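You operate a simulated robot arm through the tools that you are given. There is no shell and no other tool. Be economical: measure what you need, move in short steps, check, and stop when the job is done.

The job below is to be done with a simulated robot arm. You get a single attempt, and the scene is never put back.

## Task
Turn the black knob marked rpm to 600 rpm. Then take the blue paper roll and put it on the bench area marked final work. Then turn the black knob marked pop hold to HOLD. Then take the steel nut with red collar and leave it on top of the grey block with blue stripe. Then take the tall glass with purple band and leave it on top of the teal box marked fittings. Then take the white cup with orange band on the bench area marked inspection and put it away on the top of the rebuild table. Then fetch the white tub with green lid and set it on top of the yellow box marked leads. Then lift the lid of the sonic bath open. Do these in the order given. Set down upright: tall glass with purple band, white tub with green lid.

Only the result counts: the job must be done as asked and must still hold three seconds after the hand-in. Knocking over, shifting, dropping, spilling or breaking anything else fails it. A push-on lid holds only when it is set on centred and level and pressed home; a screw cap is set on level and turned clockwise until tight.

## Robot
A 6-joint arm with a two-finger parallel gripper on a trunk, on a base that drives. Base frame: it is fixed to the floor where the robot stands at the start and does not move with it; the origin is under the middle of the robot, x ahead of it, y to its left, z up; the surface under the hand at the start is at about z = 915. Units: mm, rad, N and s.
With the tool pointing down near the work surface it reaches from about 580 to 900 mm from the robot's upright axis, wherever it stands. Its first joint turns from -2.601 to 2.601 rad. Places, roughly: bench area marked final work [-1200, 800, 900]; black knob marked pop hold [800, -1300, 900]; black knob marked rpm [1000, 0, 1400]; blue paper roll (8x8x16 cm) [-1700, -1800, 200]; grey block with blue stripe (8x5x4 cm) [700, -600, 900]; lid of the sonic bath [-3400, 4100, 1100]; steel nut with red collar (4x4x3 cm) [1000, -1100, 900]; tall glass with purple band [-3250, 1750, 750]; teal box marked fittings [-1500, 4000, 1000]; top of the rebuild table [1000, 7100, 900]; white cup with orange band (9x9x8 cm) [-1300, 4000, 900]; white tub with green lid (8x8x9 cm) [-3200, 6000, 900]; yellow box marked leads [-3500, 6000, 1000]. Payload 3.43 kg.
The TCP is the grasp point between the finger pads, 34 mm short of the fingertips. In the tool frame z runs along the fingers and y along their closing line. The gripper opens to 128 mm. The fingers are 24 mm wide and 12 mm thick; the gripper's body (48 by 130 mm) begins 96 mm behind the TCP.
Orientation is that of the tool frame in the base frame, as a unit quaternion [w, x, y, z]. With the fingers straight down and closing along the base's y, the tool's x points along the base's -x, its y along +y and its z along -z.

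## Interface
- The arm moves only by the tool jog_arm. Its argument "motion" is a list of rows, each a list of 7 numbers: the opening, from 0 (shut) to 1 (fully open), then the shift along the base's x, y, z in mm, then the turn, a rotation vector about the base's x, y, z in rad. In form: [[claw, x, y, z, wx, wy, wz], ...]. A call has 1 to 20 rows; each row is the pose to reach, as a shift and turn from the pose commanded when the call began. Rows are played at 5 a second. More than 50 mm and 0.15 rad between two rows, or a gripper value outside its range, and nothing of the call is played. A pose out of reach is approached as far as the arm can. The call stops where the force on the tool passes 40 N (or 10 N more than at its start, if that is more) or the arm is blocked; 0.2 s more then pass. Each finger travels about 108 mm/s and halts on what it meets, pressing with about 35 N; the grip force reading is that of the motor and also rises with nothing between the fingers. The clock runs only during rows and for 0.2 s after the last one: add rows that repeat a pose to give the fingers time. It gives the time, the measured TCP pose, the force on the tool (base axes), the opening and the grip force at its end, in the units of the frame above (readings bear some noise), with the torque about the TCP (base axes, N m) and any sound that the robot's microphone picked up, and new pictures: "show" is both (left out), scene, wrist or none.
- Cameras (640 x 400 px; columns grow to the right, rows downward): "scene" is now at [16.1, 168.3, 1403]; the picture's right is [-0.06, -1.00, 0.00], its down [-0.91, 0.05, -0.40] and it looks along [0.40, -0.02, -0.91] (base axes); focal length 214 px, centre (320, 200). "wrist" rides on the gripper at [76, -11, -160] in the tool frame; the picture's right is [0.15, 0.99, 0.00], its down [-0.88, 0.13, -0.46] and it looks along [-0.45, 0.07, 0.89] (tool axes); focal length 234 px, centre (320, 200). There is no depth. A picture from a camera that has moved, and an enlarged one, comes with that camera's place and axes in the base frame and with its lens.
- move_column(by): slides the trunk up (or, below 0, down) by that many mm; the arm and the scene camera ride with it, the base frame stays. It gives what a move gives, with no picture.
- base_move(legs): drives the robot by 1 to 6 legs, each [ahead, turn to the left] in mm and rad, along the robot's own axes; the way and the turn of a leg run together, so that a leg with both is an arc; at most 1500 mm and 3.142 rad a leg. The arm and the cameras ride along, it lands a little off, and it stops where it bumps. It gives what a move gives, and a new picture of the scene camera.
- head_to(pan, tilt): turns the head with the scene camera to pan (to the left, within 2.705 rad either way) and tilt (down, from -0.506 to 1.204), counted from straight ahead of the robot. It gives what a move gives, and a new picture of the scene camera.
- close_up(camera, box): a new picture of the part [left, top, right, bottom] of that camera's present view, enlarged. It takes no simulated time.
- job_done(): hands the job in; it is judged then, once.

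Work in short steps. Places have to be worked out from the pictures, the camera data and where the tool is seen: move nearer, look again, correct. Check each grasp and each placing, and mend what went wrong. You have 196 turns and 260 pictures in all, those below and enlarged ones among them. Open the gripper and draw the arm clear of the work before you hand the job in, unless the task says otherwise; then end with one line.

The tools are called as a command line: name --pt "numbers of a row" for each row, then --argument value for the rest, lists and objects as JSON in quotes. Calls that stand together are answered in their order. jog_arm: Moves the arm, as the interface text tells. Its arguments: {"type":"object","properties":{"motion":{"type":"array"},"show":{"type":"string","enum":["both","scene","wrist","none"]}},"required":["motion"]} The other tools are called the same way: move_column (by) slides the trunk up or down; base_move (legs) drives the base; head_to (pan, tilt) turns the head that bears the scene camera; close_up (camera, box) takes an enlarged picture of a part of a camera's view; job_done () hands the job in.

At the start:

```text
time: 0.0
eef_pos: [656.8, 37.8, 1002.3]
tcp_rot: [0.083, 0.006, 0.997, 0.006]
contact_force: [125.6, 6.8, -168.0]
torque: [-1.0, 1.61, -0.65]
grip_width: 128.1
grip_force: 0.1
trunk travel left (down, up): [-450.0, 260.0]
robot x, y, heading: [2.5, 0.2, 0.0]
head pan, tilt: [-0.059, 1.155]
```

scene: 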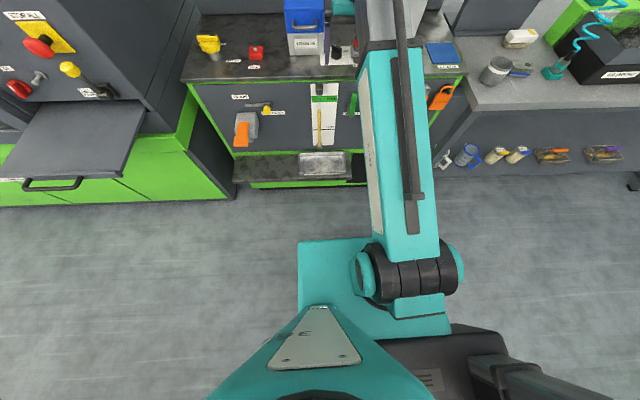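
wrist: 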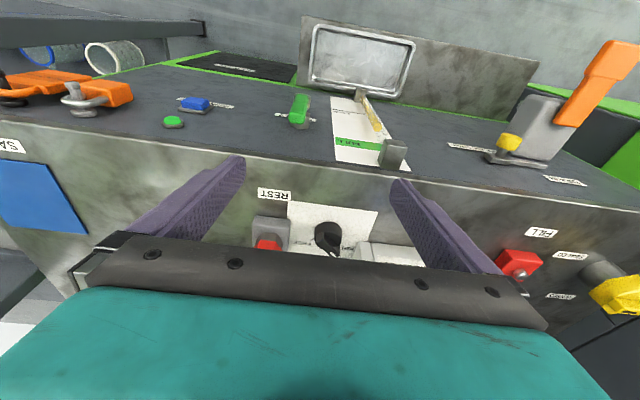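

The view shows the machine ahead. I look up to find the rpm knob at about [1000,0,1400].

head_to --pan 0 --tilt 0.1

head_to --pan -0.9 --tilt 0.6

```text
time: 1.3
eef_pos: [659.6, 38.5, 1003.5]
tcp_rot: [0.086, 0.007, 0.996, 0.005]
contact_force: [37.2, 1.6, -48.6]
torque: [-0.18, 0.45, -0.14]
grip_width: 128.0
grip_force: 0.0
trunk travel left (down, up): [-450.0, 260.0]
robot x, y, heading: [-0.7, -0.0, -0.006]
head pan, tilt: [0.0, 0.099]
camera scene: at [49.1, 171.8, 1491.1], right [0.0, -1.0, 0.0], down [-0.1, 0.0, -0.99], along [0.99, 0.0, -0.1], focal length 214 px, centre (320, 200)
```

scene: 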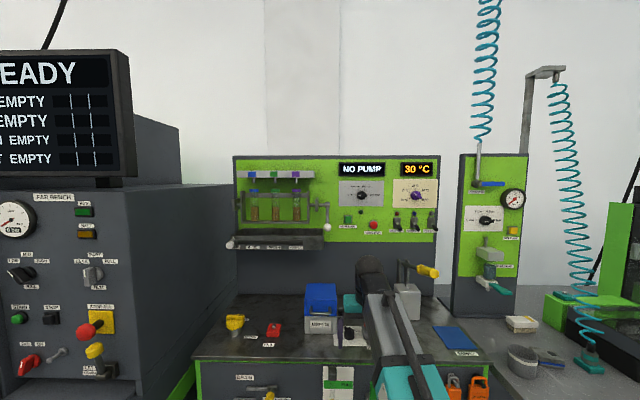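

```text
time: 2.5
eef_pos: [659.2, 37.4, 1001.7]
tcp_rot: [0.087, 0.006, 0.996, 0.006]
contact_force: [36.6, 3.5, -48.3]
torque: [-0.46, 0.44, -0.32]
grip_width: 128.0
grip_force: 0.1
trunk travel left (down, up): [-450.0, 260.0]
robot x, y, heading: [0.6, 2.5, -0.002]
head pan, tilt: [-0.901, 0.6]
camera scene: at [12.0, 102.6, 1445.1], right [-0.78, -0.62, 0.0], down [-0.35, 0.44, -0.83], along [0.51, -0.65, -0.56], focal length 214 px, centre (320, 200)
```

scene: 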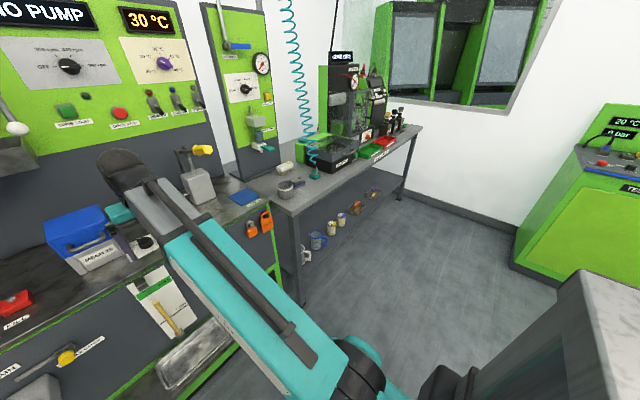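

The panel "NO PUMP" carries an rpm knob. I zoom onto it from the straight view.

head_to --pan -0.25 --tilt 0.15

close_up --camera "scene" --box '[220, 120, 400, 232]'

```text
time: 3.5
eef_pos: [659.6, 36.6, 1002.4]
tcp_rot: [0.086, 0.006, 0.996, 0.006]
contact_force: [38.0, 2.0, -49.1]
torque: [-0.35, 0.46, -0.26]
grip_width: 128.2
grip_force: 0.0
trunk travel left (down, up): [-450.0, 260.0]
robot x, y, heading: [-0.1, 2.0, -0.002]
head pan, tilt: [-0.25, 0.15]
camera scene: at [46.9, 148.8, 1486.5], right [-0.25, -0.97, 0.0], down [-0.15, 0.04, -0.99], along [0.96, -0.25, -0.15], focal length 214 px, centre (320, 200)
```

scene: 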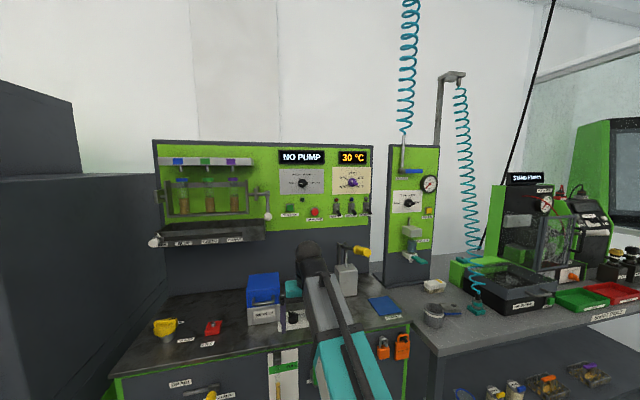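

```text
3.56 times, centred on (310, 176) of scene
camera zoom: at [46.9, 148.8, 1486.5], right [-0.25, -0.97, 0.0], down [-0.15, 0.04, -0.99], along [0.96, -0.25, -0.15], focal length 763 px, centre (356, 285)
```

zoom: 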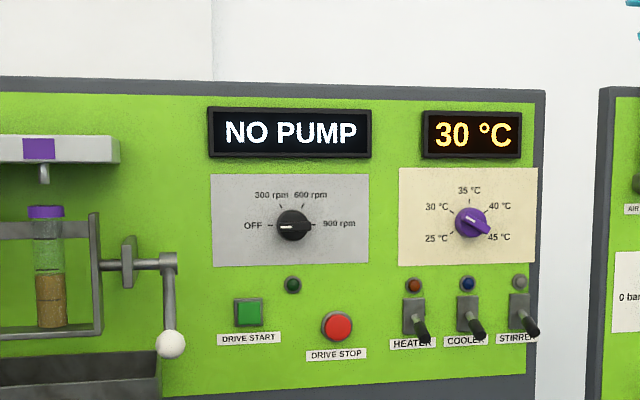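

The rpm knob is at about [1000,-17,1417]; the machine's panel faces -x. I raise the hand and turn it to point along +x.

jog_arm --pt "1 0 0 40 0 0 0" --pt "1 0 0 80 0 0 0" --pt "1 0 0 120 0 -0.1 0" --pt "1 0 -10 165 0 -0.24 0" --pt "1 10 -15 205 0 -0.38 0" --pt "1 20 -20 245 0 -0.52 0" --pt "1 30 -25 285 0 -0.66 0" --pt "1 45 -30 320 0 -0.8 0" --pt "1 60 -35 350 0 -0.94 0" --pt "1 75 -40 380 0 -1.08 0" --pt "1 85 -45 400 0 -1.22 0" --pt "1 95 -50 415 0 -1.34 0" --pt "1 100 -54 415 0 -1.398 0" --pt "1 100 -54 415 0 -1.398 0"

close_up --camera "scene" --box '[270, 160, 370, 222]'

```text
time: 3.8
eef_pos: [662.0, 37.8, 1008.1]
tcp_rot: [0.09, 0.007, 0.996, 0.006]
contact_force: [15.0, 0.6, -16.2]
torque: [-0.04, 0.45, -0.05]
grip_width: 127.8
grip_force: 0.0
trunk travel left (down, up): [-450.0, 260.0]
robot x, y, heading: [2.9, 1.6, 0.001]
head pan, tilt: [-0.25, 0.15]
stopped in row 1: the force on the tool passed its limit at 100 N (the readings are from after the stop); the commanded pose is now the measured one
camera scene: at [46.9, 148.9, 1486.5], right [-0.25, -0.97, 0.0], down [-0.14, 0.04, -0.99], along [0.96, -0.24, -0.15], focal length 214 px, centre (320, 200)
camera wrist: at [558.6, 24.7, 1150.9], right [-0.13, 0.99, -0.01], down [0.79, 0.11, 0.61], along [0.61, 0.07, -0.79], focal length 234 px, centre (320, 200)
```

scene: 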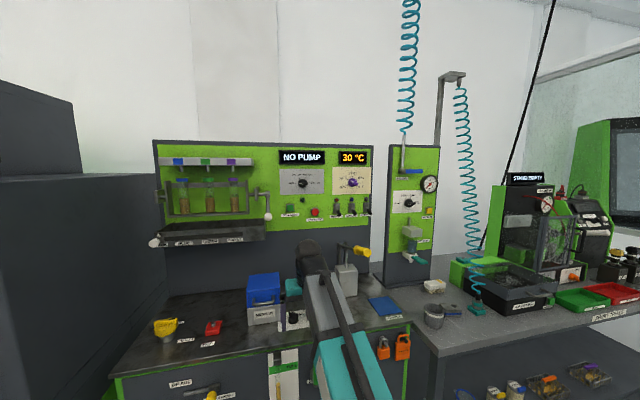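
wrist: 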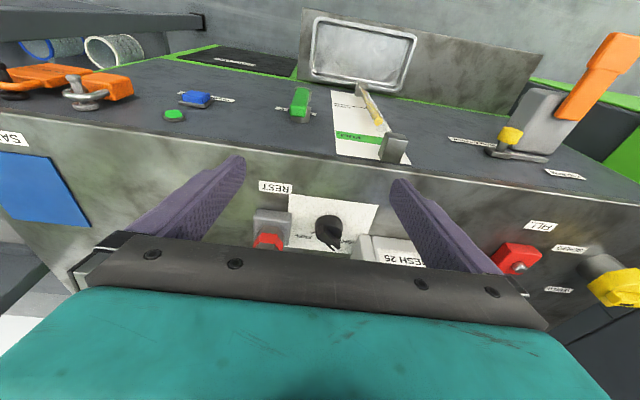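

```text
6.40 times, centred on (320, 191) of scene
camera zoom: at [46.9, 148.9, 1486.5], right [-0.25, -0.97, 0.0], down [-0.14, 0.04, -0.99], along [0.96, -0.24, -0.15], focal length 1373 px, centre (320, 258)
```

zoom: 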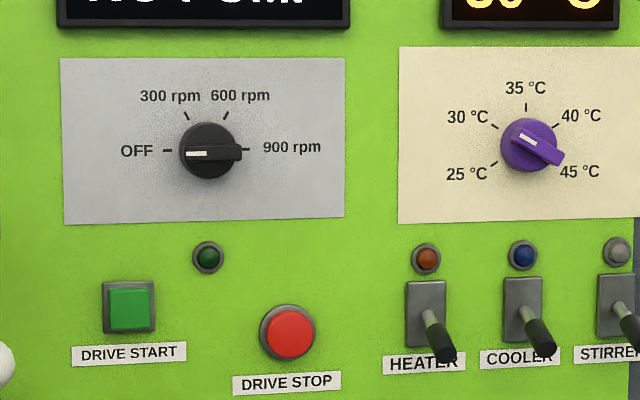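

Something resists moving up. I look at the hand region closely.

head_to --pan -0.1 --tilt 0.7

close_up --camera "scene" --box '[220, 60, 480, 222]'

```text
time: 4.8
eef_pos: [661.7, 38.1, 1007.5]
tcp_rot: [0.091, 0.006, 0.996, 0.005]
contact_force: [23.2, 1.3, -28.5]
torque: [-0.21, 0.27, -0.14]
grip_width: 128.0
grip_force: 0.0
trunk travel left (down, up): [-450.0, 260.0]
robot x, y, heading: [0.5, 1.0, 0.0]
head pan, tilt: [-0.099, 0.7]
camera scene: at [41.6, 163.3, 1436.5], right [-0.1, -0.99, 0.0], down [-0.64, 0.06, -0.77], along [0.76, -0.08, -0.64], focal length 214 px, centre (320, 200)
```

scene: 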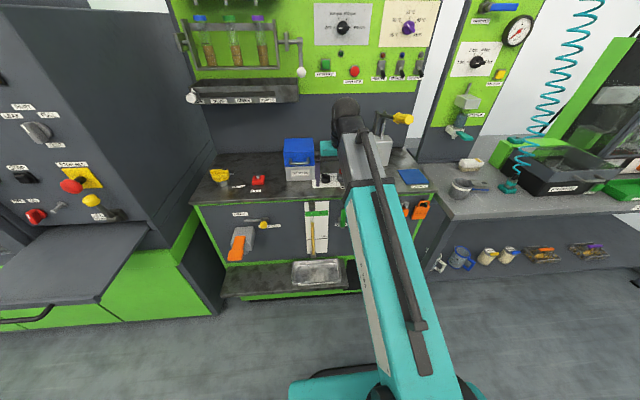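

```text
2.46 times, centred on (350, 141) of scene
camera zoom: at [41.6, 163.3, 1436.5], right [-0.1, -0.99, 0.0], down [-0.64, 0.06, -0.77], along [0.76, -0.08, -0.64], focal length 528 px, centre (246, 345)
```

zoom: 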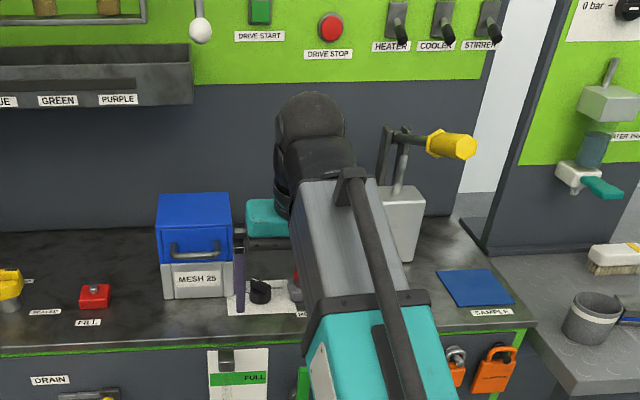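

I test with gentler upward steps to see how the force changes.

jog_arm --pt "1 0 0 2 0 0 0" --pt "1 0 0 5 0 0 0" --pt "1 0 0 8 0 0 0" --show "none"

jog_arm --pt "1 -2 0 0 0 0 0" --pt "1 -5 0 0 0 0 0" --pt "1 -8 0 0 0 0 0" --show "none"

```text
time: 5.2
eef_pos: [662.2, 38.5, 1010.3]
tcp_rot: [0.093, 0.007, 0.996, 0.005]
contact_force: [10.8, 0.3, -12.5]
torque: [-0.03, 0.4, -0.02]
grip_width: 128.1
grip_force: 0.0
trunk travel left (down, up): [-450.0, 260.0]
robot x, y, heading: [-0.4, 2.6, 0.003]
head pan, tilt: [-0.099, 0.7]
stopped in row 2: the force on the tool passed its limit at 50 N (the readings are from after the stop); the commanded pose is now the measured one
```

```text
time: 6.0
eef_pos: [657.6, 36.7, 1010.8]
tcp_rot: [0.095, 0.007, 0.995, 0.006]
contact_force: [9.6, -0.1, -10.2]
torque: [-0.05, 0.32, -0.01]
grip_width: 127.9
grip_force: 0.1
trunk travel left (down, up): [-450.0, 260.0]
robot x, y, heading: [0.3, 2.2, 0.001]
head pan, tilt: [-0.099, 0.7]
stopped in row 3: the force on the tool passed its limit at 43 N (the readings are from after the stop); the commanded pose is now the measured one
```

Both up and back are blocked, likely something behind/above the hand. I try forward and down slightly with a small forward tilt.

jog_arm --pt "1 3 0 0 0 -0.02 0" --pt "1 8 0 0 0 -0.05 0" --pt "1 14 0 0 0 -0.08 0" --pt "1 20 0 0 0 -0.12 0" --show "both"

```text
time: 7.0
eef_pos: [677.2, 37.1, 1009.6]
tcp_rot: [0.154, 0.006, 0.988, 0.007]
contact_force: [0.1, 0.4, 0.0]
torque: [0.02, 0.03, 0.02]
grip_width: 127.7
grip_force: 0.0
trunk travel left (down, up): [-450.0, 260.0]
robot x, y, heading: [1.3, 3.6, -0.0]
head pan, tilt: [-0.099, 0.7]
camera scene: at [41.6, 163.4, 1436.4], right [-0.1, -0.99, 0.0], down [-0.64, 0.06, -0.77], along [0.76, -0.08, -0.64], focal length 214 px, centre (320, 200)
camera wrist: at [557.0, 24.0, 1138.8], right [-0.13, 0.99, -0.03], down [0.7, 0.11, 0.7], along [0.7, 0.07, -0.71], focal length 234 px, centre (320, 200)
```

scene: 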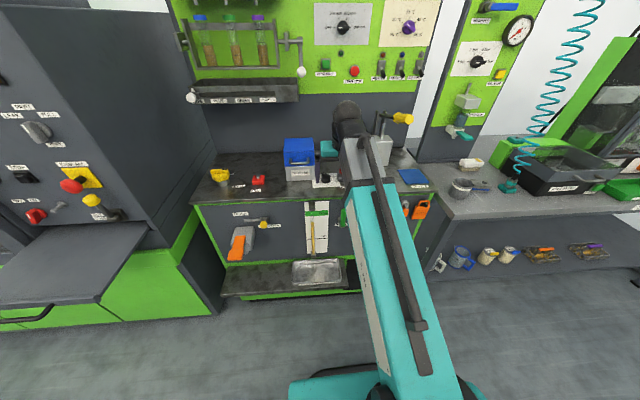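
wrist: 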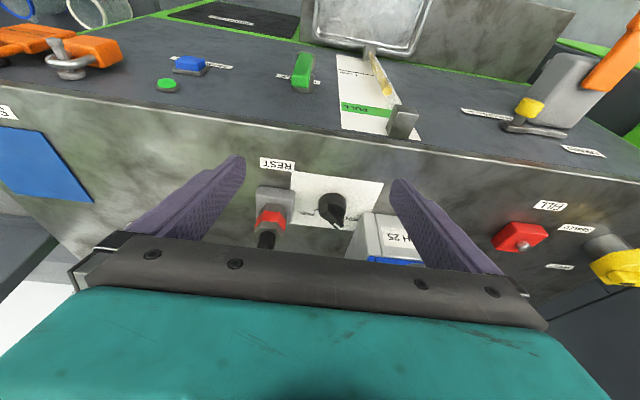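

Free now: it was the hand against the arm's own link. I raise and turn forward together.

jog_arm --pt "1 10 0 20 0 -0.1 0" --pt "1 20 0 55 0 -0.22 0" --pt "1 30 -5 95 0 -0.34 0" --pt "1 35 -10 135 0 -0.46 0" --pt "1 40 -15 175 0 -0.58 0" --pt "1 45 -20 215 0 -0.7 0" --pt "1 50 -25 255 0 -0.82 0" --pt "1 55 -30 295 0 -0.94 0" --pt "1 65 -35 335 0 -1.06 0" --pt "1 75 -40 370 0 -1.16 0" --pt "1 85 -45 400 0 -1.261 0" --pt "1 90 -54 407 0 -1.261 0" --pt "1 90 -54 407 0 -1.261 0"

```text
time: 9.8
eef_pos: [767.9, -14.8, 1417.5]
tcp_rot: [0.707, 0.003, 0.707, 0.008]
contact_force: [0.2, 0.5, -0.6]
torque: [0.01, 0.04, 0.03]
grip_width: 128.1
grip_force: 0.0
trunk travel left (down, up): [-450.0, 260.0]
robot x, y, heading: [-2.8, 1.0, -0.0]
head pan, tilt: [-0.099, 0.7]
camera scene: at [41.5, 163.3, 1436.4], right [-0.1, -0.99, 0.0], down [-0.64, 0.06, -0.77], along [0.76, -0.08, -0.64], focal length 214 px, centre (320, 200)
camera wrist: at [608.2, -28.4, 1341.1], right [-0.01, 0.99, -0.13], down [-0.46, 0.11, 0.88], along [0.89, 0.07, 0.45], focal length 234 px, centre (320, 200)
```

scene: 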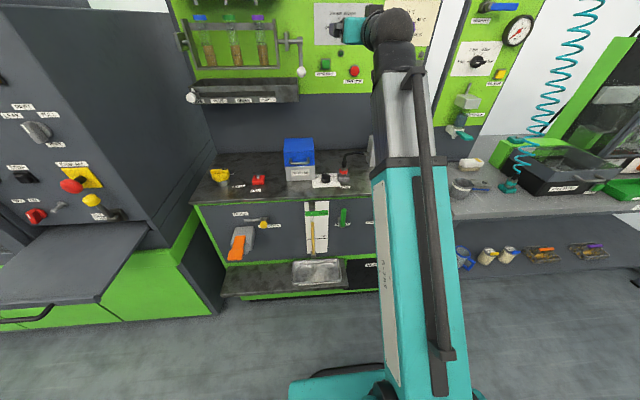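
wrist: 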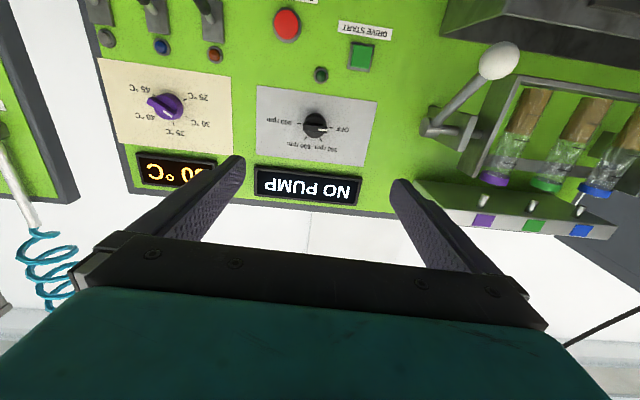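

Triangulating both views gives the knob at about [1044,-22,1413], pointing to OFF. The 600 mark is 120° clockwise. I roll the hand so the fingers close vertically across the bar.

jog_arm --pt "0.9 0 0 0 -0.14 0 0" --pt "0.8 0 0 0 -0.28 0 0" --pt "0.7 0 0 0 -0.42 0 0" --pt "0.6 5 0 0 -0.56 0 0" --pt "0.5 10 0 0 -0.7 0 0" --pt "0.5 20 -2 0 -0.84 0 0" --pt "0.5 40 -4 -1 -0.98 0 0" --pt "0.5 60 -5 -2 -1.12 0 0" --pt "0.5 80 -6 -3 -1.26 0 0" --pt "0.5 100 -7 -4 -1.4 0 0" --pt "0.5 120 -7 -4 -1.54 0 0" --pt "0.5 140 -7 -4 -1.571 0 0" --pt "0.5 160 -7 -4 -1.571 0 0" --pt "0.5 160 -7 -4 -1.571 0 0"

```text
time: 12.8
eef_pos: [928.7, -22.5, 1412.2]
tcp_rot: [0.5, -0.498, 0.507, -0.494]
contact_force: [0.2, 0.1, 0.0]
torque: [-0.01, 0.0, 0.03]
grip_width: 64.0
grip_force: 0.1
trunk travel left (down, up): [-450.0, 260.0]
robot x, y, heading: [1.8, 1.7, 0.003]
head pan, tilt: [-0.099, 0.7]
camera scene: at [41.7, 163.4, 1436.4], right [-0.1, -0.99, 0.0], down [-0.64, 0.06, -0.76], along [0.76, -0.08, -0.64], focal length 214 px, centre (320, 200)
camera wrist: at [769.1, -100.6, 1424.7], right [-0.01, -0.13, -0.99], down [-0.46, 0.88, -0.11], along [0.89, 0.45, -0.07], focal length 234 px, centre (320, 200)
```

scene: 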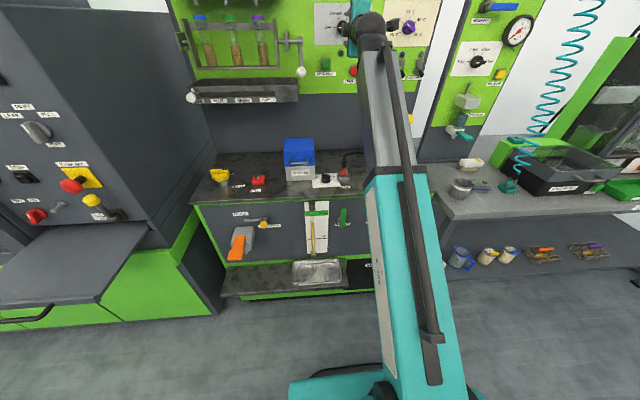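
wrist: 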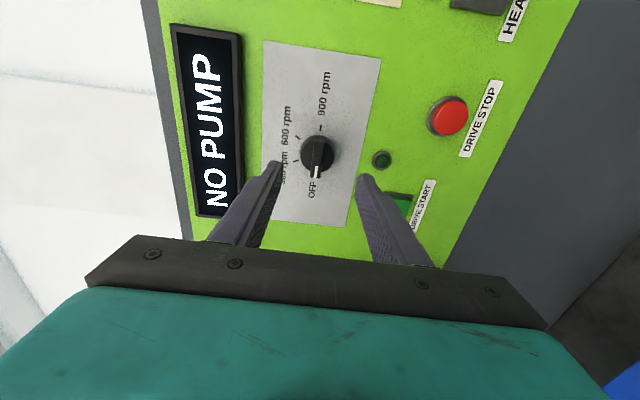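

Estimate confirmed: [1044,-23.5,1413.5]. I advance with the fingers above and below the bar.

jog_arm --pt "0.5 20 0 1 0 0 0" --pt "0.5 40 -1 1 0 0 0" --pt "0.5 55 -1 1 0 0 0" --pt "0.5 65 -1 1 0 0 0" --pt "0.5 72 -1 1 0 0 0" --pt "0.5 78 -1 1 0 0 0" --pt "0.5 84 -1 1 0 0 0" --pt "0.5 84 -1 1 0 0 0" --show "wrist"

```text
time: 14.6
eef_pos: [1011.7, -24.3, 1415.1]
tcp_rot: [0.501, -0.498, 0.507, -0.494]
contact_force: [-1.0, 0.5, -0.6]
torque: [-0.01, 0.02, -0.01]
grip_width: 64.3
grip_force: 0.0
trunk travel left (down, up): [-450.0, 260.0]
robot x, y, heading: [1.1, 0.7, -0.0]
head pan, tilt: [-0.099, 0.7]
camera wrist: at [852.2, -100.6, 1426.3], right [-0.01, -0.13, -0.99], down [-0.46, 0.88, -0.11], along [0.89, 0.45, -0.07], focal length 234 px, centre (320, 200)
```

wrist: 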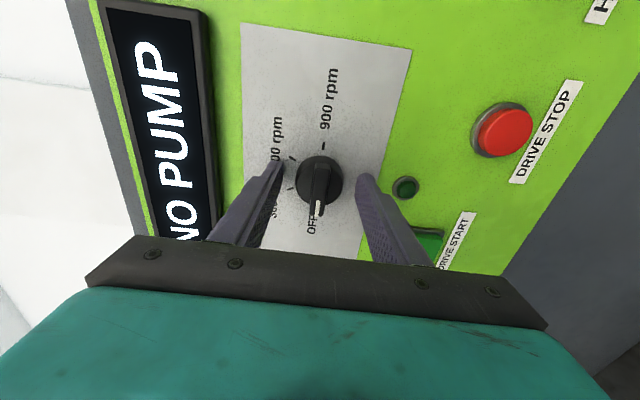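

The fingertips are beside the knob. I go a bit deeper and close on the bar.

jog_arm --pt "0.5 3 0 0 0 0 0" --pt "0.5 6 0 0 0 0 0" --pt "0.35 6 0 0 0 0 0" --pt "0.2 6 0 0 0 0 0" --pt "0.1 6 0 0 0 0 0" --pt "0 6 0 0 0 0 0" --pt "0 6 0 0 0 0 0" --show "wrist"

```text
time: 16.2
eef_pos: [1018.0, -23.1, 1416.6]
tcp_rot: [0.501, -0.498, 0.507, -0.494]
contact_force: [-1.7, -0.3, 0.8]
torque: [0.05, -0.04, -0.01]
grip_width: 41.5
grip_force: 44.8
trunk travel left (down, up): [-450.0, 260.0]
robot x, y, heading: [1.8, 2.3, -0.001]
head pan, tilt: [-0.099, 0.7]
camera wrist: at [858.1, -101.0, 1426.6], right [-0.01, -0.13, -0.99], down [-0.46, 0.88, -0.11], along [0.89, 0.45, -0.07], focal length 234 px, centre (320, 200)
```

wrist: 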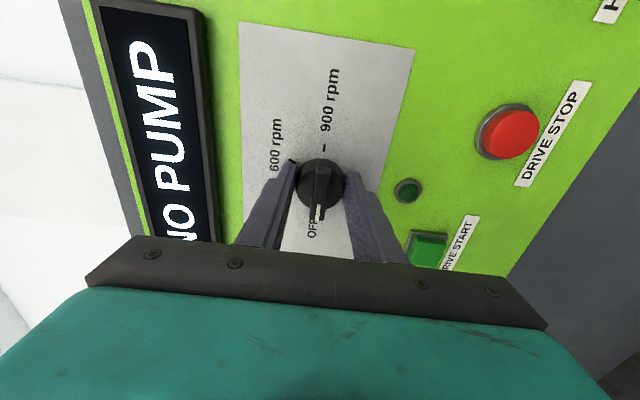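

It holds the knob's round skirt (41.5 mm), centred. I turn 120° clockwise about +x.

jog_arm --pt "0 0 0 0 0.14 0 0" --pt "0 0 0 0 0.28 0 0" --pt "0 0 0 0 0.42 0 0" --pt "0 0 0 0 0.56 0 0" --pt "0 0 0 0 0.7 0 0" --pt "0 0 0 0 0.84 0 0" --pt "0 0 0 0 0.98 0 0" --pt "0 0 0 0 1.12 0 0" --pt "0 0 0 0 1.26 0 0" --pt "0 0 0 0 1.4 0 0" --pt "0 0 0 0 1.54 0 0" --pt "0 0 0 0 1.68 0 0" --pt "0 0 0 0 1.82 0 0" --pt "0 0 0 0 1.96 0 0" --pt "0 0 0 0 2.094 0 0" --pt "0 0 0 0 2.094 0 0" --show "wrist"

```text
time: 19.6
eef_pos: [1017.5, -22.9, 1415.0]
tcp_rot: [0.682, 0.185, 0.681, 0.193]
contact_force: [-13.0, 13.8, -13.6]
torque: [0.03, 0.02, 0.32]
grip_width: 41.4
grip_force: 44.9
trunk travel left (down, up): [-450.0, 260.0]
robot x, y, heading: [1.9, 1.2, 0.003]
head pan, tilt: [-0.099, 0.7]
camera wrist: at [857.5, 3.8, 1343.4], right [-0.01, 0.92, 0.38], down [-0.45, -0.35, 0.82], along [0.89, -0.16, 0.42], focal length 234 px, centre (320, 200)
```

wrist: 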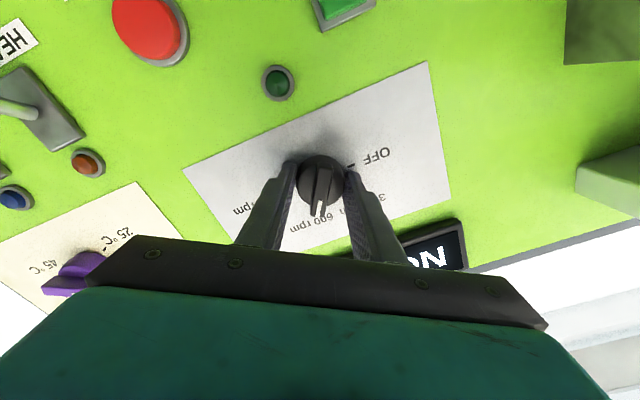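

The pointer turned with the hand. I release, back off and look.

jog_arm --pt "0.2 0 0 0 0 0 0" --pt "0.5 0 0 0 0 0 0" --pt "0.5 0 0 0 0 0 0" --pt "0.5 -20 0 0 0 0 0" --pt "0.5 -50 0 0 0 0 0" --pt "0.5 -90 0 0 0 0 0" --pt "0.5 -130 0 0 0 0 0" --pt "0.5 -170 0 0 0 0 0" --show "wrist"

close_up --camera "wrist" --box '[220, 70, 420, 195]'

```text
time: 21.4
eef_pos: [847.8, -23.8, 1414.8]
tcp_rot: [0.682, 0.184, 0.681, 0.192]
contact_force: [0.2, -0.3, -0.4]
torque: [0.03, 0.01, 0.0]
grip_width: 63.9
grip_force: 0.0
trunk travel left (down, up): [-450.0, 260.0]
robot x, y, heading: [1.1, -0.1, 0.001]
head pan, tilt: [-0.099, 0.7]
camera wrist: at [688.3, 2.3, 1343.9], right [-0.01, 0.92, 0.38], down [-0.46, -0.34, 0.82], along [0.89, -0.17, 0.42], focal length 234 px, centre (320, 200)
```

wrist: 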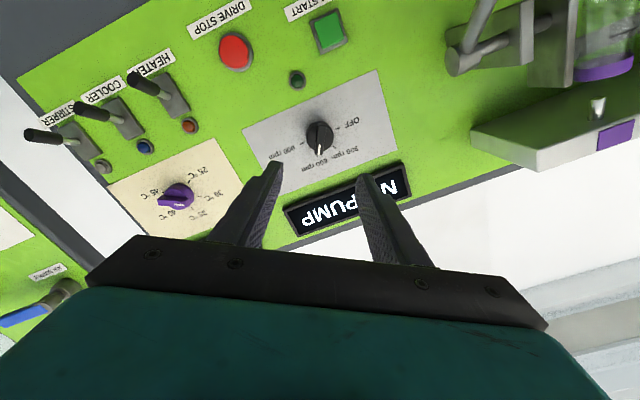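

```text
3.20 times, centred on (320, 132) of wrist
camera zoom: at [688.3, 2.3, 1343.9], right [-0.01, 0.92, 0.38], down [-0.46, -0.34, 0.82], along [0.89, -0.17, 0.42], focal length 749 px, centre (320, 416)
```

zoom: 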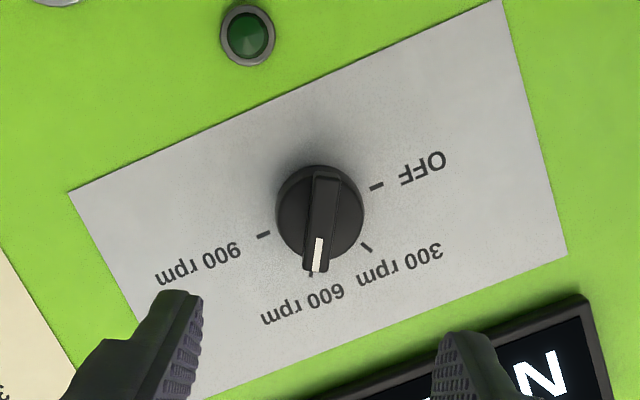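

The pointer sits on 600 rpm. Now I look around behind for the paper roll and the routes.

head_to --pan 2.3 --tilt 0.35

head_to --pan -2.3 --tilt 0.35

head_to --pan 1.2 --tilt 0.35

```text
time: 23.6
eef_pos: [848.2, -24.7, 1416.5]
tcp_rot: [0.682, 0.184, 0.682, 0.191]
contact_force: [0.2, 0.1, 0.2]
torque: [0.02, -0.04, 0.01]
grip_width: 63.9
grip_force: 0.1
trunk travel left (down, up): [-450.0, 260.0]
robot x, y, heading: [5.4, 3.0, 0.001]
head pan, tilt: [2.3, 0.351]
camera scene: at [-104.9, 241.3, 1467.8], right [0.75, 0.67, 0.0], down [0.23, -0.26, -0.94], along [-0.63, 0.7, -0.34], focal length 214 px, centre (320, 200)
```

scene: 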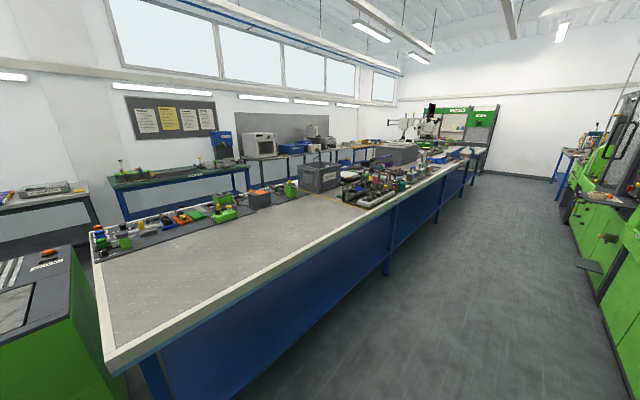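

```text
time: 27.2
eef_pos: [849.2, -24.3, 1416.2]
tcp_rot: [0.682, 0.185, 0.681, 0.191]
contact_force: [0.3, -0.3, 0.0]
torque: [0.0, 0.02, -0.02]
grip_width: 63.8
grip_force: 0.0
trunk travel left (down, up): [-450.0, 260.0]
robot x, y, heading: [-1.5, 2.4, 0.005]
head pan, tilt: [-2.3, 0.351]
camera scene: at [-105.0, 102.4, 1467.8], right [-0.75, 0.67, 0.0], down [0.23, 0.26, -0.94], along [-0.63, -0.7, -0.34], focal length 214 px, centre (320, 200)
```

scene: 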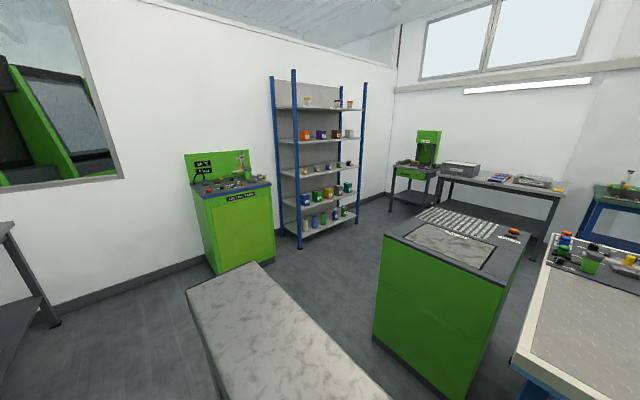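

```text
time: 30.2
eef_pos: [847.4, -22.5, 1415.8]
tcp_rot: [0.682, 0.185, 0.681, 0.191]
contact_force: [-0.1, -0.1, 0.1]
torque: [-0.01, -0.01, 0.02]
grip_width: 64.1
grip_force: 0.0
trunk travel left (down, up): [-450.0, 260.0]
robot x, y, heading: [-0.5, 3.3, 0.002]
head pan, tilt: [1.201, 0.351]
camera scene: at [-9.2, 258.6, 1467.8], right [0.93, -0.36, 0.0], down [-0.12, -0.32, -0.94], along [0.34, 0.88, -0.34], focal length 214 px, centre (320, 200)
```

scene: 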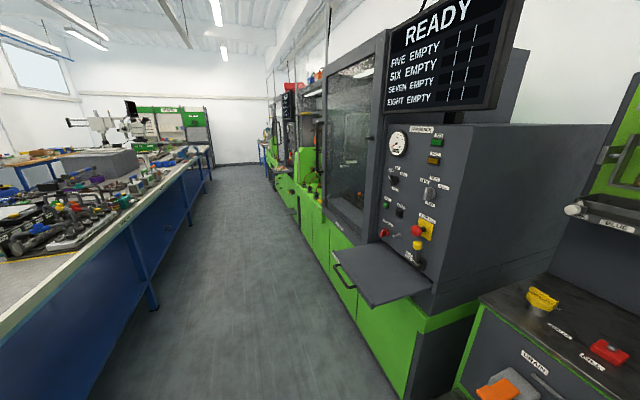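

I need to know what the marble-topped block right behind the robot is.

head_to --pan -2.2 --tilt 1.1

head_to --pan 2.6 --tilt 1.0

```text
time: 33.0
eef_pos: [848.8, -23.8, 1416.1]
tcp_rot: [0.682, 0.184, 0.682, 0.19]
contact_force: [0.1, 0.8, 1.1]
torque: [-0.02, 0.01, -0.02]
grip_width: 63.9
grip_force: 0.0
trunk travel left (down, up): [-450.0, 260.0]
robot x, y, heading: [-0.2, 3.6, 0.004]
head pan, tilt: [-2.201, 1.1]
camera scene: at [-80.2, 120.8, 1406.4], right [-0.81, 0.59, 0.0], down [0.52, 0.72, -0.45], along [-0.27, -0.37, -0.89], focal length 214 px, centre (320, 200)
```

scene: 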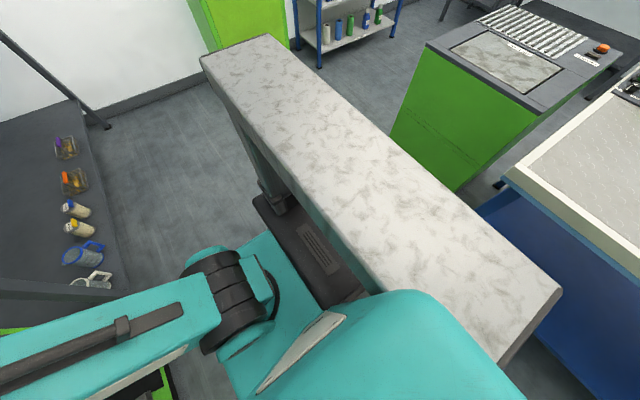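

```text
time: 36.8
eef_pos: [848.5, -24.0, 1415.3]
tcp_rot: [0.682, 0.185, 0.681, 0.191]
contact_force: [-0.4, -0.8, 0.3]
torque: [0.01, 0.02, 0.01]
grip_width: 64.1
grip_force: 0.0
trunk travel left (down, up): [-450.0, 260.0]
robot x, y, heading: [-0.2, 5.0, -0.001]
head pan, tilt: [2.601, 1.0]
camera scene: at [-102.6, 207.8, 1413.0], right [0.52, 0.86, 0.0], down [0.72, -0.43, -0.54], along [-0.46, 0.28, -0.84], focal length 214 px, centre (320, 200)
```

scene: 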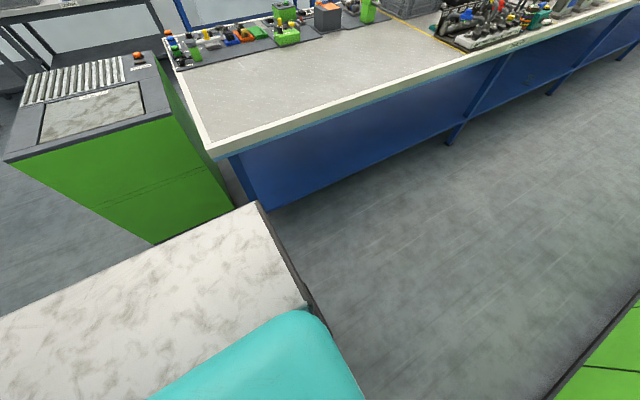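

The slab is the robot's own back crossbar (z≈1250). I retract the arm with neutral roll, then drive toward the shelf at [-1700,-1900].

jog_arm --pt "0.5 -40 0 0 -0.13 0 0" --pt "0.5 -80 0 0 -0.26 0 0" --pt "0.5 -120 5 -20 -0.4 0 0" --pt "0.5 -160 10 -40 -0.523 0 0" --pt "0.5 -190 20 -60 -0.523 0 0" --pt "0.5 -190 20 -60 -0.523 0 0" --show "none"

head_to --pan 0 --tilt 0.5

base_move --legs '[[0, -2.575], [1300, 0]]'

```text
time: 38.2
eef_pos: [657.1, -7.4, 1355.9]
tcp_rot: [0.707, 0.001, 0.708, 0.009]
contact_force: [-0.2, 0.4, -0.3]
torque: [0.01, -0.03, 0.01]
grip_width: 63.9
grip_force: 0.0
trunk travel left (down, up): [-450.0, 260.0]
robot x, y, heading: [1.6, 1.0, -0.002]
head pan, tilt: [2.601, 1.0]
```

```text
time: 40.6
eef_pos: [658.5, -7.5, 1354.5]
tcp_rot: [0.706, 0.002, 0.708, 0.009]
contact_force: [0.7, -0.3, -0.1]
torque: [0.01, 0.0, -0.04]
grip_width: 64.1
grip_force: 0.1
trunk travel left (down, up): [-450.0, 260.0]
robot x, y, heading: [0.2, 1.4, 0.005]
head pan, tilt: [0.0, 0.499]
camera scene: at [48.0, 171.9, 1454.1], right [0.0, -1.0, 0.0], down [-0.48, 0.0, -0.88], along [0.88, 0.0, -0.48], focal length 214 px, centre (320, 200)
```

scene: 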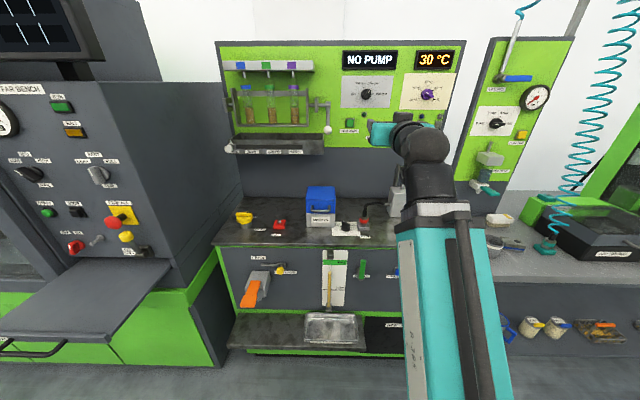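

```text
time: 45.2
eef_pos: [221.6, -619.7, 1353.6]
tcp_rot: [0.584, 0.408, 0.58, -0.396]
contact_force: [0.2, -0.8, -0.1]
torque: [-0.07, -0.03, 0.05]
grip_width: 64.0
grip_force: 0.0
trunk travel left (down, up): [-450.0, 260.0]
robot x, y, heading: [-31.6, -12.6, -1.212]
head pan, tilt: [0.0, 0.499]
stopped in leg 1: the robot was blocked; the commanded pose is now the measured one
camera scene: at [143.8, 3.2, 1454.2], right [-0.94, -0.35, 0.0], down [-0.17, 0.45, -0.88], along [0.31, -0.82, -0.48], focal length 214 px, centre (320, 200)
```

scene: 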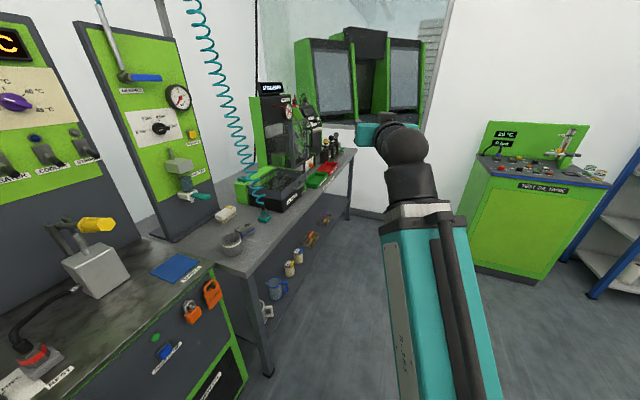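

The base got blocked turning. I look down around the base to find the contact.

head_to --pan 0.6 --tilt 1.15

head_to --pan -1.6 --tilt 1.0

head_to --pan 2.4 --tilt 1.1

```text
time: 46.3
eef_pos: [219.5, -618.5, 1354.5]
tcp_rot: [0.584, 0.407, 0.58, -0.397]
contact_force: [-0.1, 0.2, -0.1]
torque: [-0.01, 0.01, -0.04]
grip_width: 64.1
grip_force: 0.0
trunk travel left (down, up): [-450.0, 260.0]
robot x, y, heading: [-32.0, -15.6, -1.21]
head pan, tilt: [0.6, 1.15]
camera scene: at [161.4, 55.7, 1403.4], right [-0.58, -0.82, 0.0], down [-0.75, 0.53, -0.41], along [0.33, -0.24, -0.91], focal length 214 px, centre (320, 200)
```

scene: 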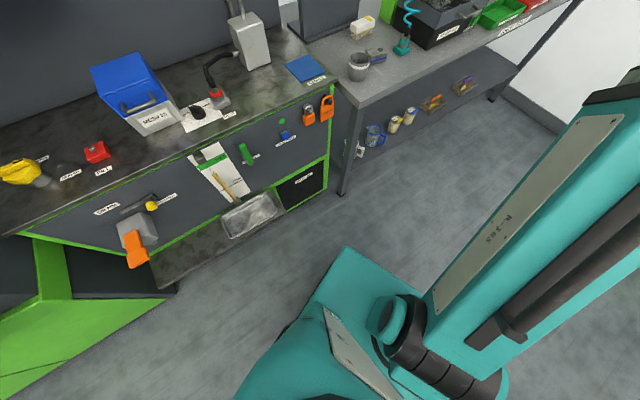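

```text
time: 48.3
eef_pos: [221.1, -619.9, 1354.1]
tcp_rot: [0.583, 0.407, 0.579, -0.398]
contact_force: [-0.2, 0.4, 0.1]
torque: [-0.01, -0.01, 0.0]
grip_width: 64.1
grip_force: 0.1
trunk travel left (down, up): [-450.0, 260.0]
robot x, y, heading: [-31.1, -12.0, -1.218]
head pan, tilt: [-1.6, 1.0]
camera scene: at [46.7, 67.6, 1413.0], right [-0.32, 0.95, 0.0], down [0.8, 0.27, -0.54], along [-0.51, -0.17, -0.84], focal length 214 px, centre (320, 200)
```

scene: 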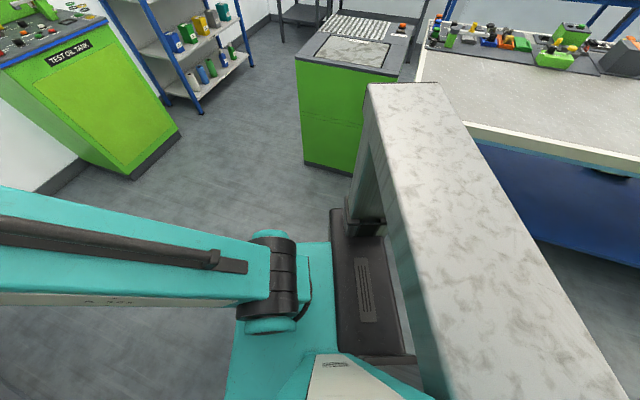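

```text
time: 51.6
eef_pos: [220.4, -618.4, 1355.0]
tcp_rot: [0.584, 0.407, 0.579, -0.397]
contact_force: [0.4, -0.1, -0.5]
torque: [0.01, -0.02, 0.01]
grip_width: 64.1
grip_force: 0.0
trunk travel left (down, up): [-450.0, 260.0]
robot x, y, heading: [-32.0, -12.5, -1.217]
head pan, tilt: [2.4, 1.1]
camera scene: at [136.4, 148.6, 1406.4], right [0.93, -0.38, 0.0], down [-0.33, -0.83, -0.45], along [0.17, 0.42, -0.89], focal length 214 px, centre (320, 200)
```

scene: 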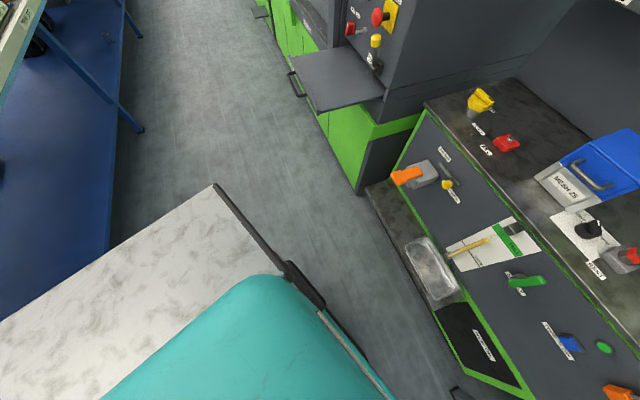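

Nothing obvious touches. I try the rest of the turn in a smaller step.

base_move --legs '[[0, -0.4]]'

```text
time: 53.6
eef_pos: [-36.9, -669.7, 1353.6]
tcp_rot: [0.493, 0.515, 0.487, -0.505]
contact_force: [0.7, -0.6, 0.3]
torque: [-0.02, -0.05, 0.01]
grip_width: 63.7
grip_force: 0.1
trunk travel left (down, up): [-450.0, 260.0]
robot x, y, heading: [-49.9, -11.5, -1.611]
head pan, tilt: [2.4, 1.1]
camera scene: at [170.2, 72.5, 1406.5], right [0.71, -0.7, 0.0], down [-0.63, -0.63, -0.45], along [0.32, 0.32, -0.89], focal length 214 px, centre (320, 200)
```

scene: 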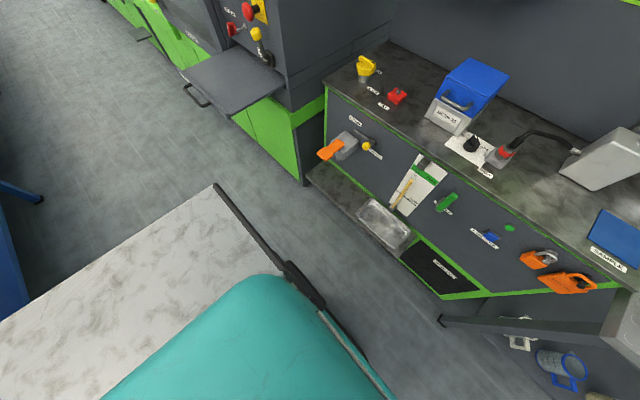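

It turned this time. I drive ahead out of the tight spot, turn right and go along toward the shelf.

base_move --legs '[[600, 0], [0, -1.26], [1400, 0]]'

head_to --pan 0.9 --tilt 0.5

```text
time: 61.2
eef_pos: [-673.2, -881.1, 1354.1]
tcp_rot: [0.126, 0.699, 0.118, -0.694]
contact_force: [-0.3, 0.4, -0.6]
torque: [-0.01, 0.04, 0.08]
grip_width: 64.0
grip_force: 0.1
trunk travel left (down, up): [-450.0, 260.0]
robot x, y, heading: [-85.3, -581.9, -2.787]
head pan, tilt: [2.4, 1.1]
stopped in leg 2: the robot was blocked; the commanded pose is now the measured one
camera scene: at [79.0, -752.5, 1406.6], right [-0.38, -0.93, 0.0], down [-0.82, 0.34, -0.45], along [0.42, -0.17, -0.89], focal length 214 px, centre (320, 200)
```

scene: 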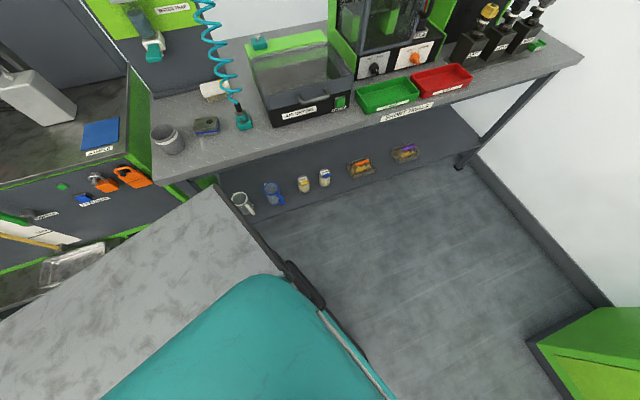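

```text
time: 62.8
eef_pos: [-672.7, -880.3, 1355.5]
tcp_rot: [0.126, 0.698, 0.119, -0.695]
contact_force: [0.0, -0.6, 0.8]
torque: [0.0, 0.0, 0.01]
grip_width: 64.1
grip_force: 0.1
trunk travel left (down, up): [-450.0, 260.0]
robot x, y, heading: [-79.2, -586.7, -2.794]
head pan, tilt: [0.901, 0.499]
camera scene: at [-7.1, -815.7, 1454.1], right [-0.95, 0.31, 0.0], down [0.15, 0.46, -0.88], along [-0.27, -0.83, -0.48], focal length 214 px, centre (320, 200)
```

scene: 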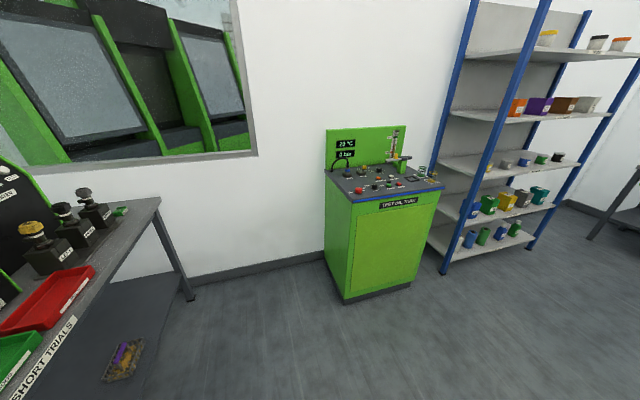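

The base's rear met the bench. Driving straight ahead is clear, so I go toward the shelf.

base_move --legs '[[1450, 0], [0, 0.3]]'

```text
time: 72.5
eef_pos: [-1945.0, -1557.2, 1354.0]
tcp_rot: [0.231, 0.672, 0.224, -0.667]
contact_force: [0.1, 0.6, 0.2]
torque: [0.02, -0.01, 0.03]
grip_width: 63.9
grip_force: 0.0
trunk travel left (down, up): [-450.0, 260.0]
robot x, y, heading: [-1460.3, -1105.0, -2.491]
head pan, tilt: [0.901, 0.499]
camera scene: at [-1325.5, -1303.5, 1454.2], right [-1.0, 0.02, 0.0], down [0.01, 0.48, -0.88], along [-0.02, -0.88, -0.48], focal length 214 px, centre (320, 200)
```

scene: 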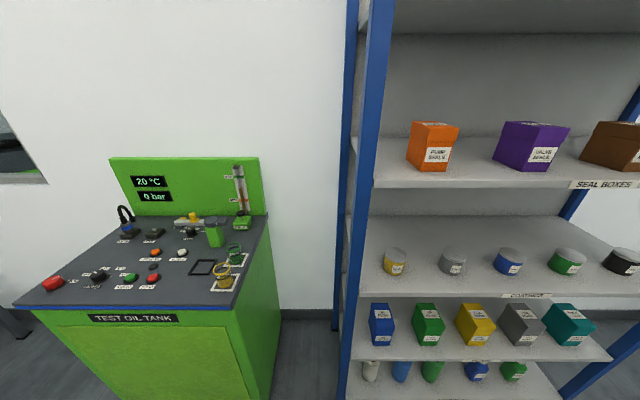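

The bottom shelf holds several items. I look at it more closely.

head_to --pan 0.7 --tilt 0.95

close_up --camera "scene" --box '[220, 60, 480, 222]'

```text
time: 73.4
eef_pos: [-1946.5, -1558.2, 1354.1]
tcp_rot: [0.232, 0.672, 0.225, -0.667]
contact_force: [0.9, -0.5, -0.4]
torque: [-0.01, 0.02, -0.06]
grip_width: 64.1
grip_force: 0.1
trunk travel left (down, up): [-450.0, 260.0]
robot x, y, heading: [-1463.7, -1104.0, -2.491]
head pan, tilt: [0.7, 0.949]
camera scene: at [-1340.3, -1284.4, 1416.7], right [-0.98, 0.22, 0.0], down [0.18, 0.79, -0.58], along [-0.13, -0.57, -0.81], focal length 214 px, centre (320, 200)
```

scene: 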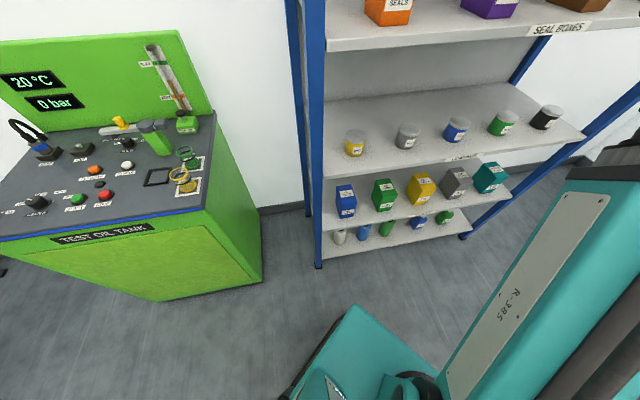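

```text
2.46 times, centred on (350, 141) of scene
camera zoom: at [-1340.3, -1284.4, 1416.7], right [-0.98, 0.22, 0.0], down [0.18, 0.79, -0.58], along [-0.13, -0.57, -0.81], focal length 528 px, centre (246, 345)
```

zoom: 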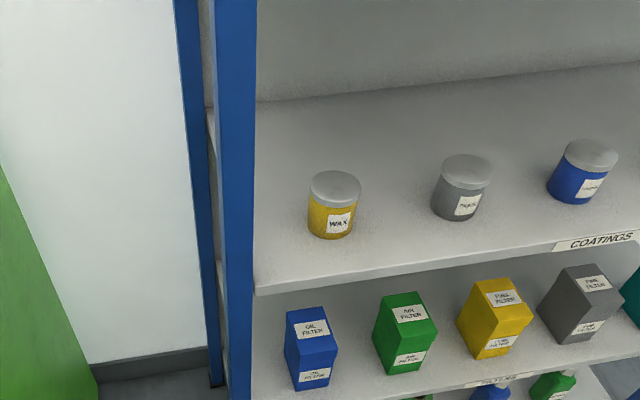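

The blue roll is at about [-1743,-1831,200], second from the left. I check the cart's position behind me before turning.

head_to --pan -2.1 --tilt 0.9

```text
time: 75.8
eef_pos: [-1946.7, -1557.5, 1354.7]
tcp_rot: [0.231, 0.672, 0.223, -0.667]
contact_force: [-0.2, -0.7, -0.4]
torque: [-0.02, -0.02, 0.0]
grip_width: 64.0
grip_force: 0.1
trunk travel left (down, up): [-450.0, 260.0]
robot x, y, heading: [-1464.4, -1104.7, -2.487]
head pan, tilt: [-2.1, 0.901]
camera scene: at [-1333.6, -1138.5, 1420.3], right [0.99, 0.12, 0.0], down [0.1, -0.78, -0.62], along [-0.08, 0.62, -0.78], focal length 214 px, centre (320, 200)
```

scene: 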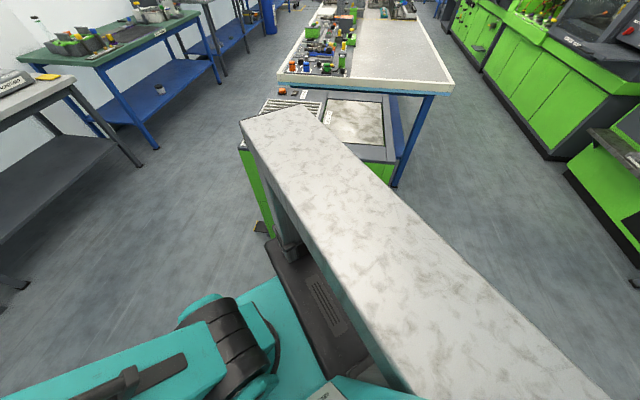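

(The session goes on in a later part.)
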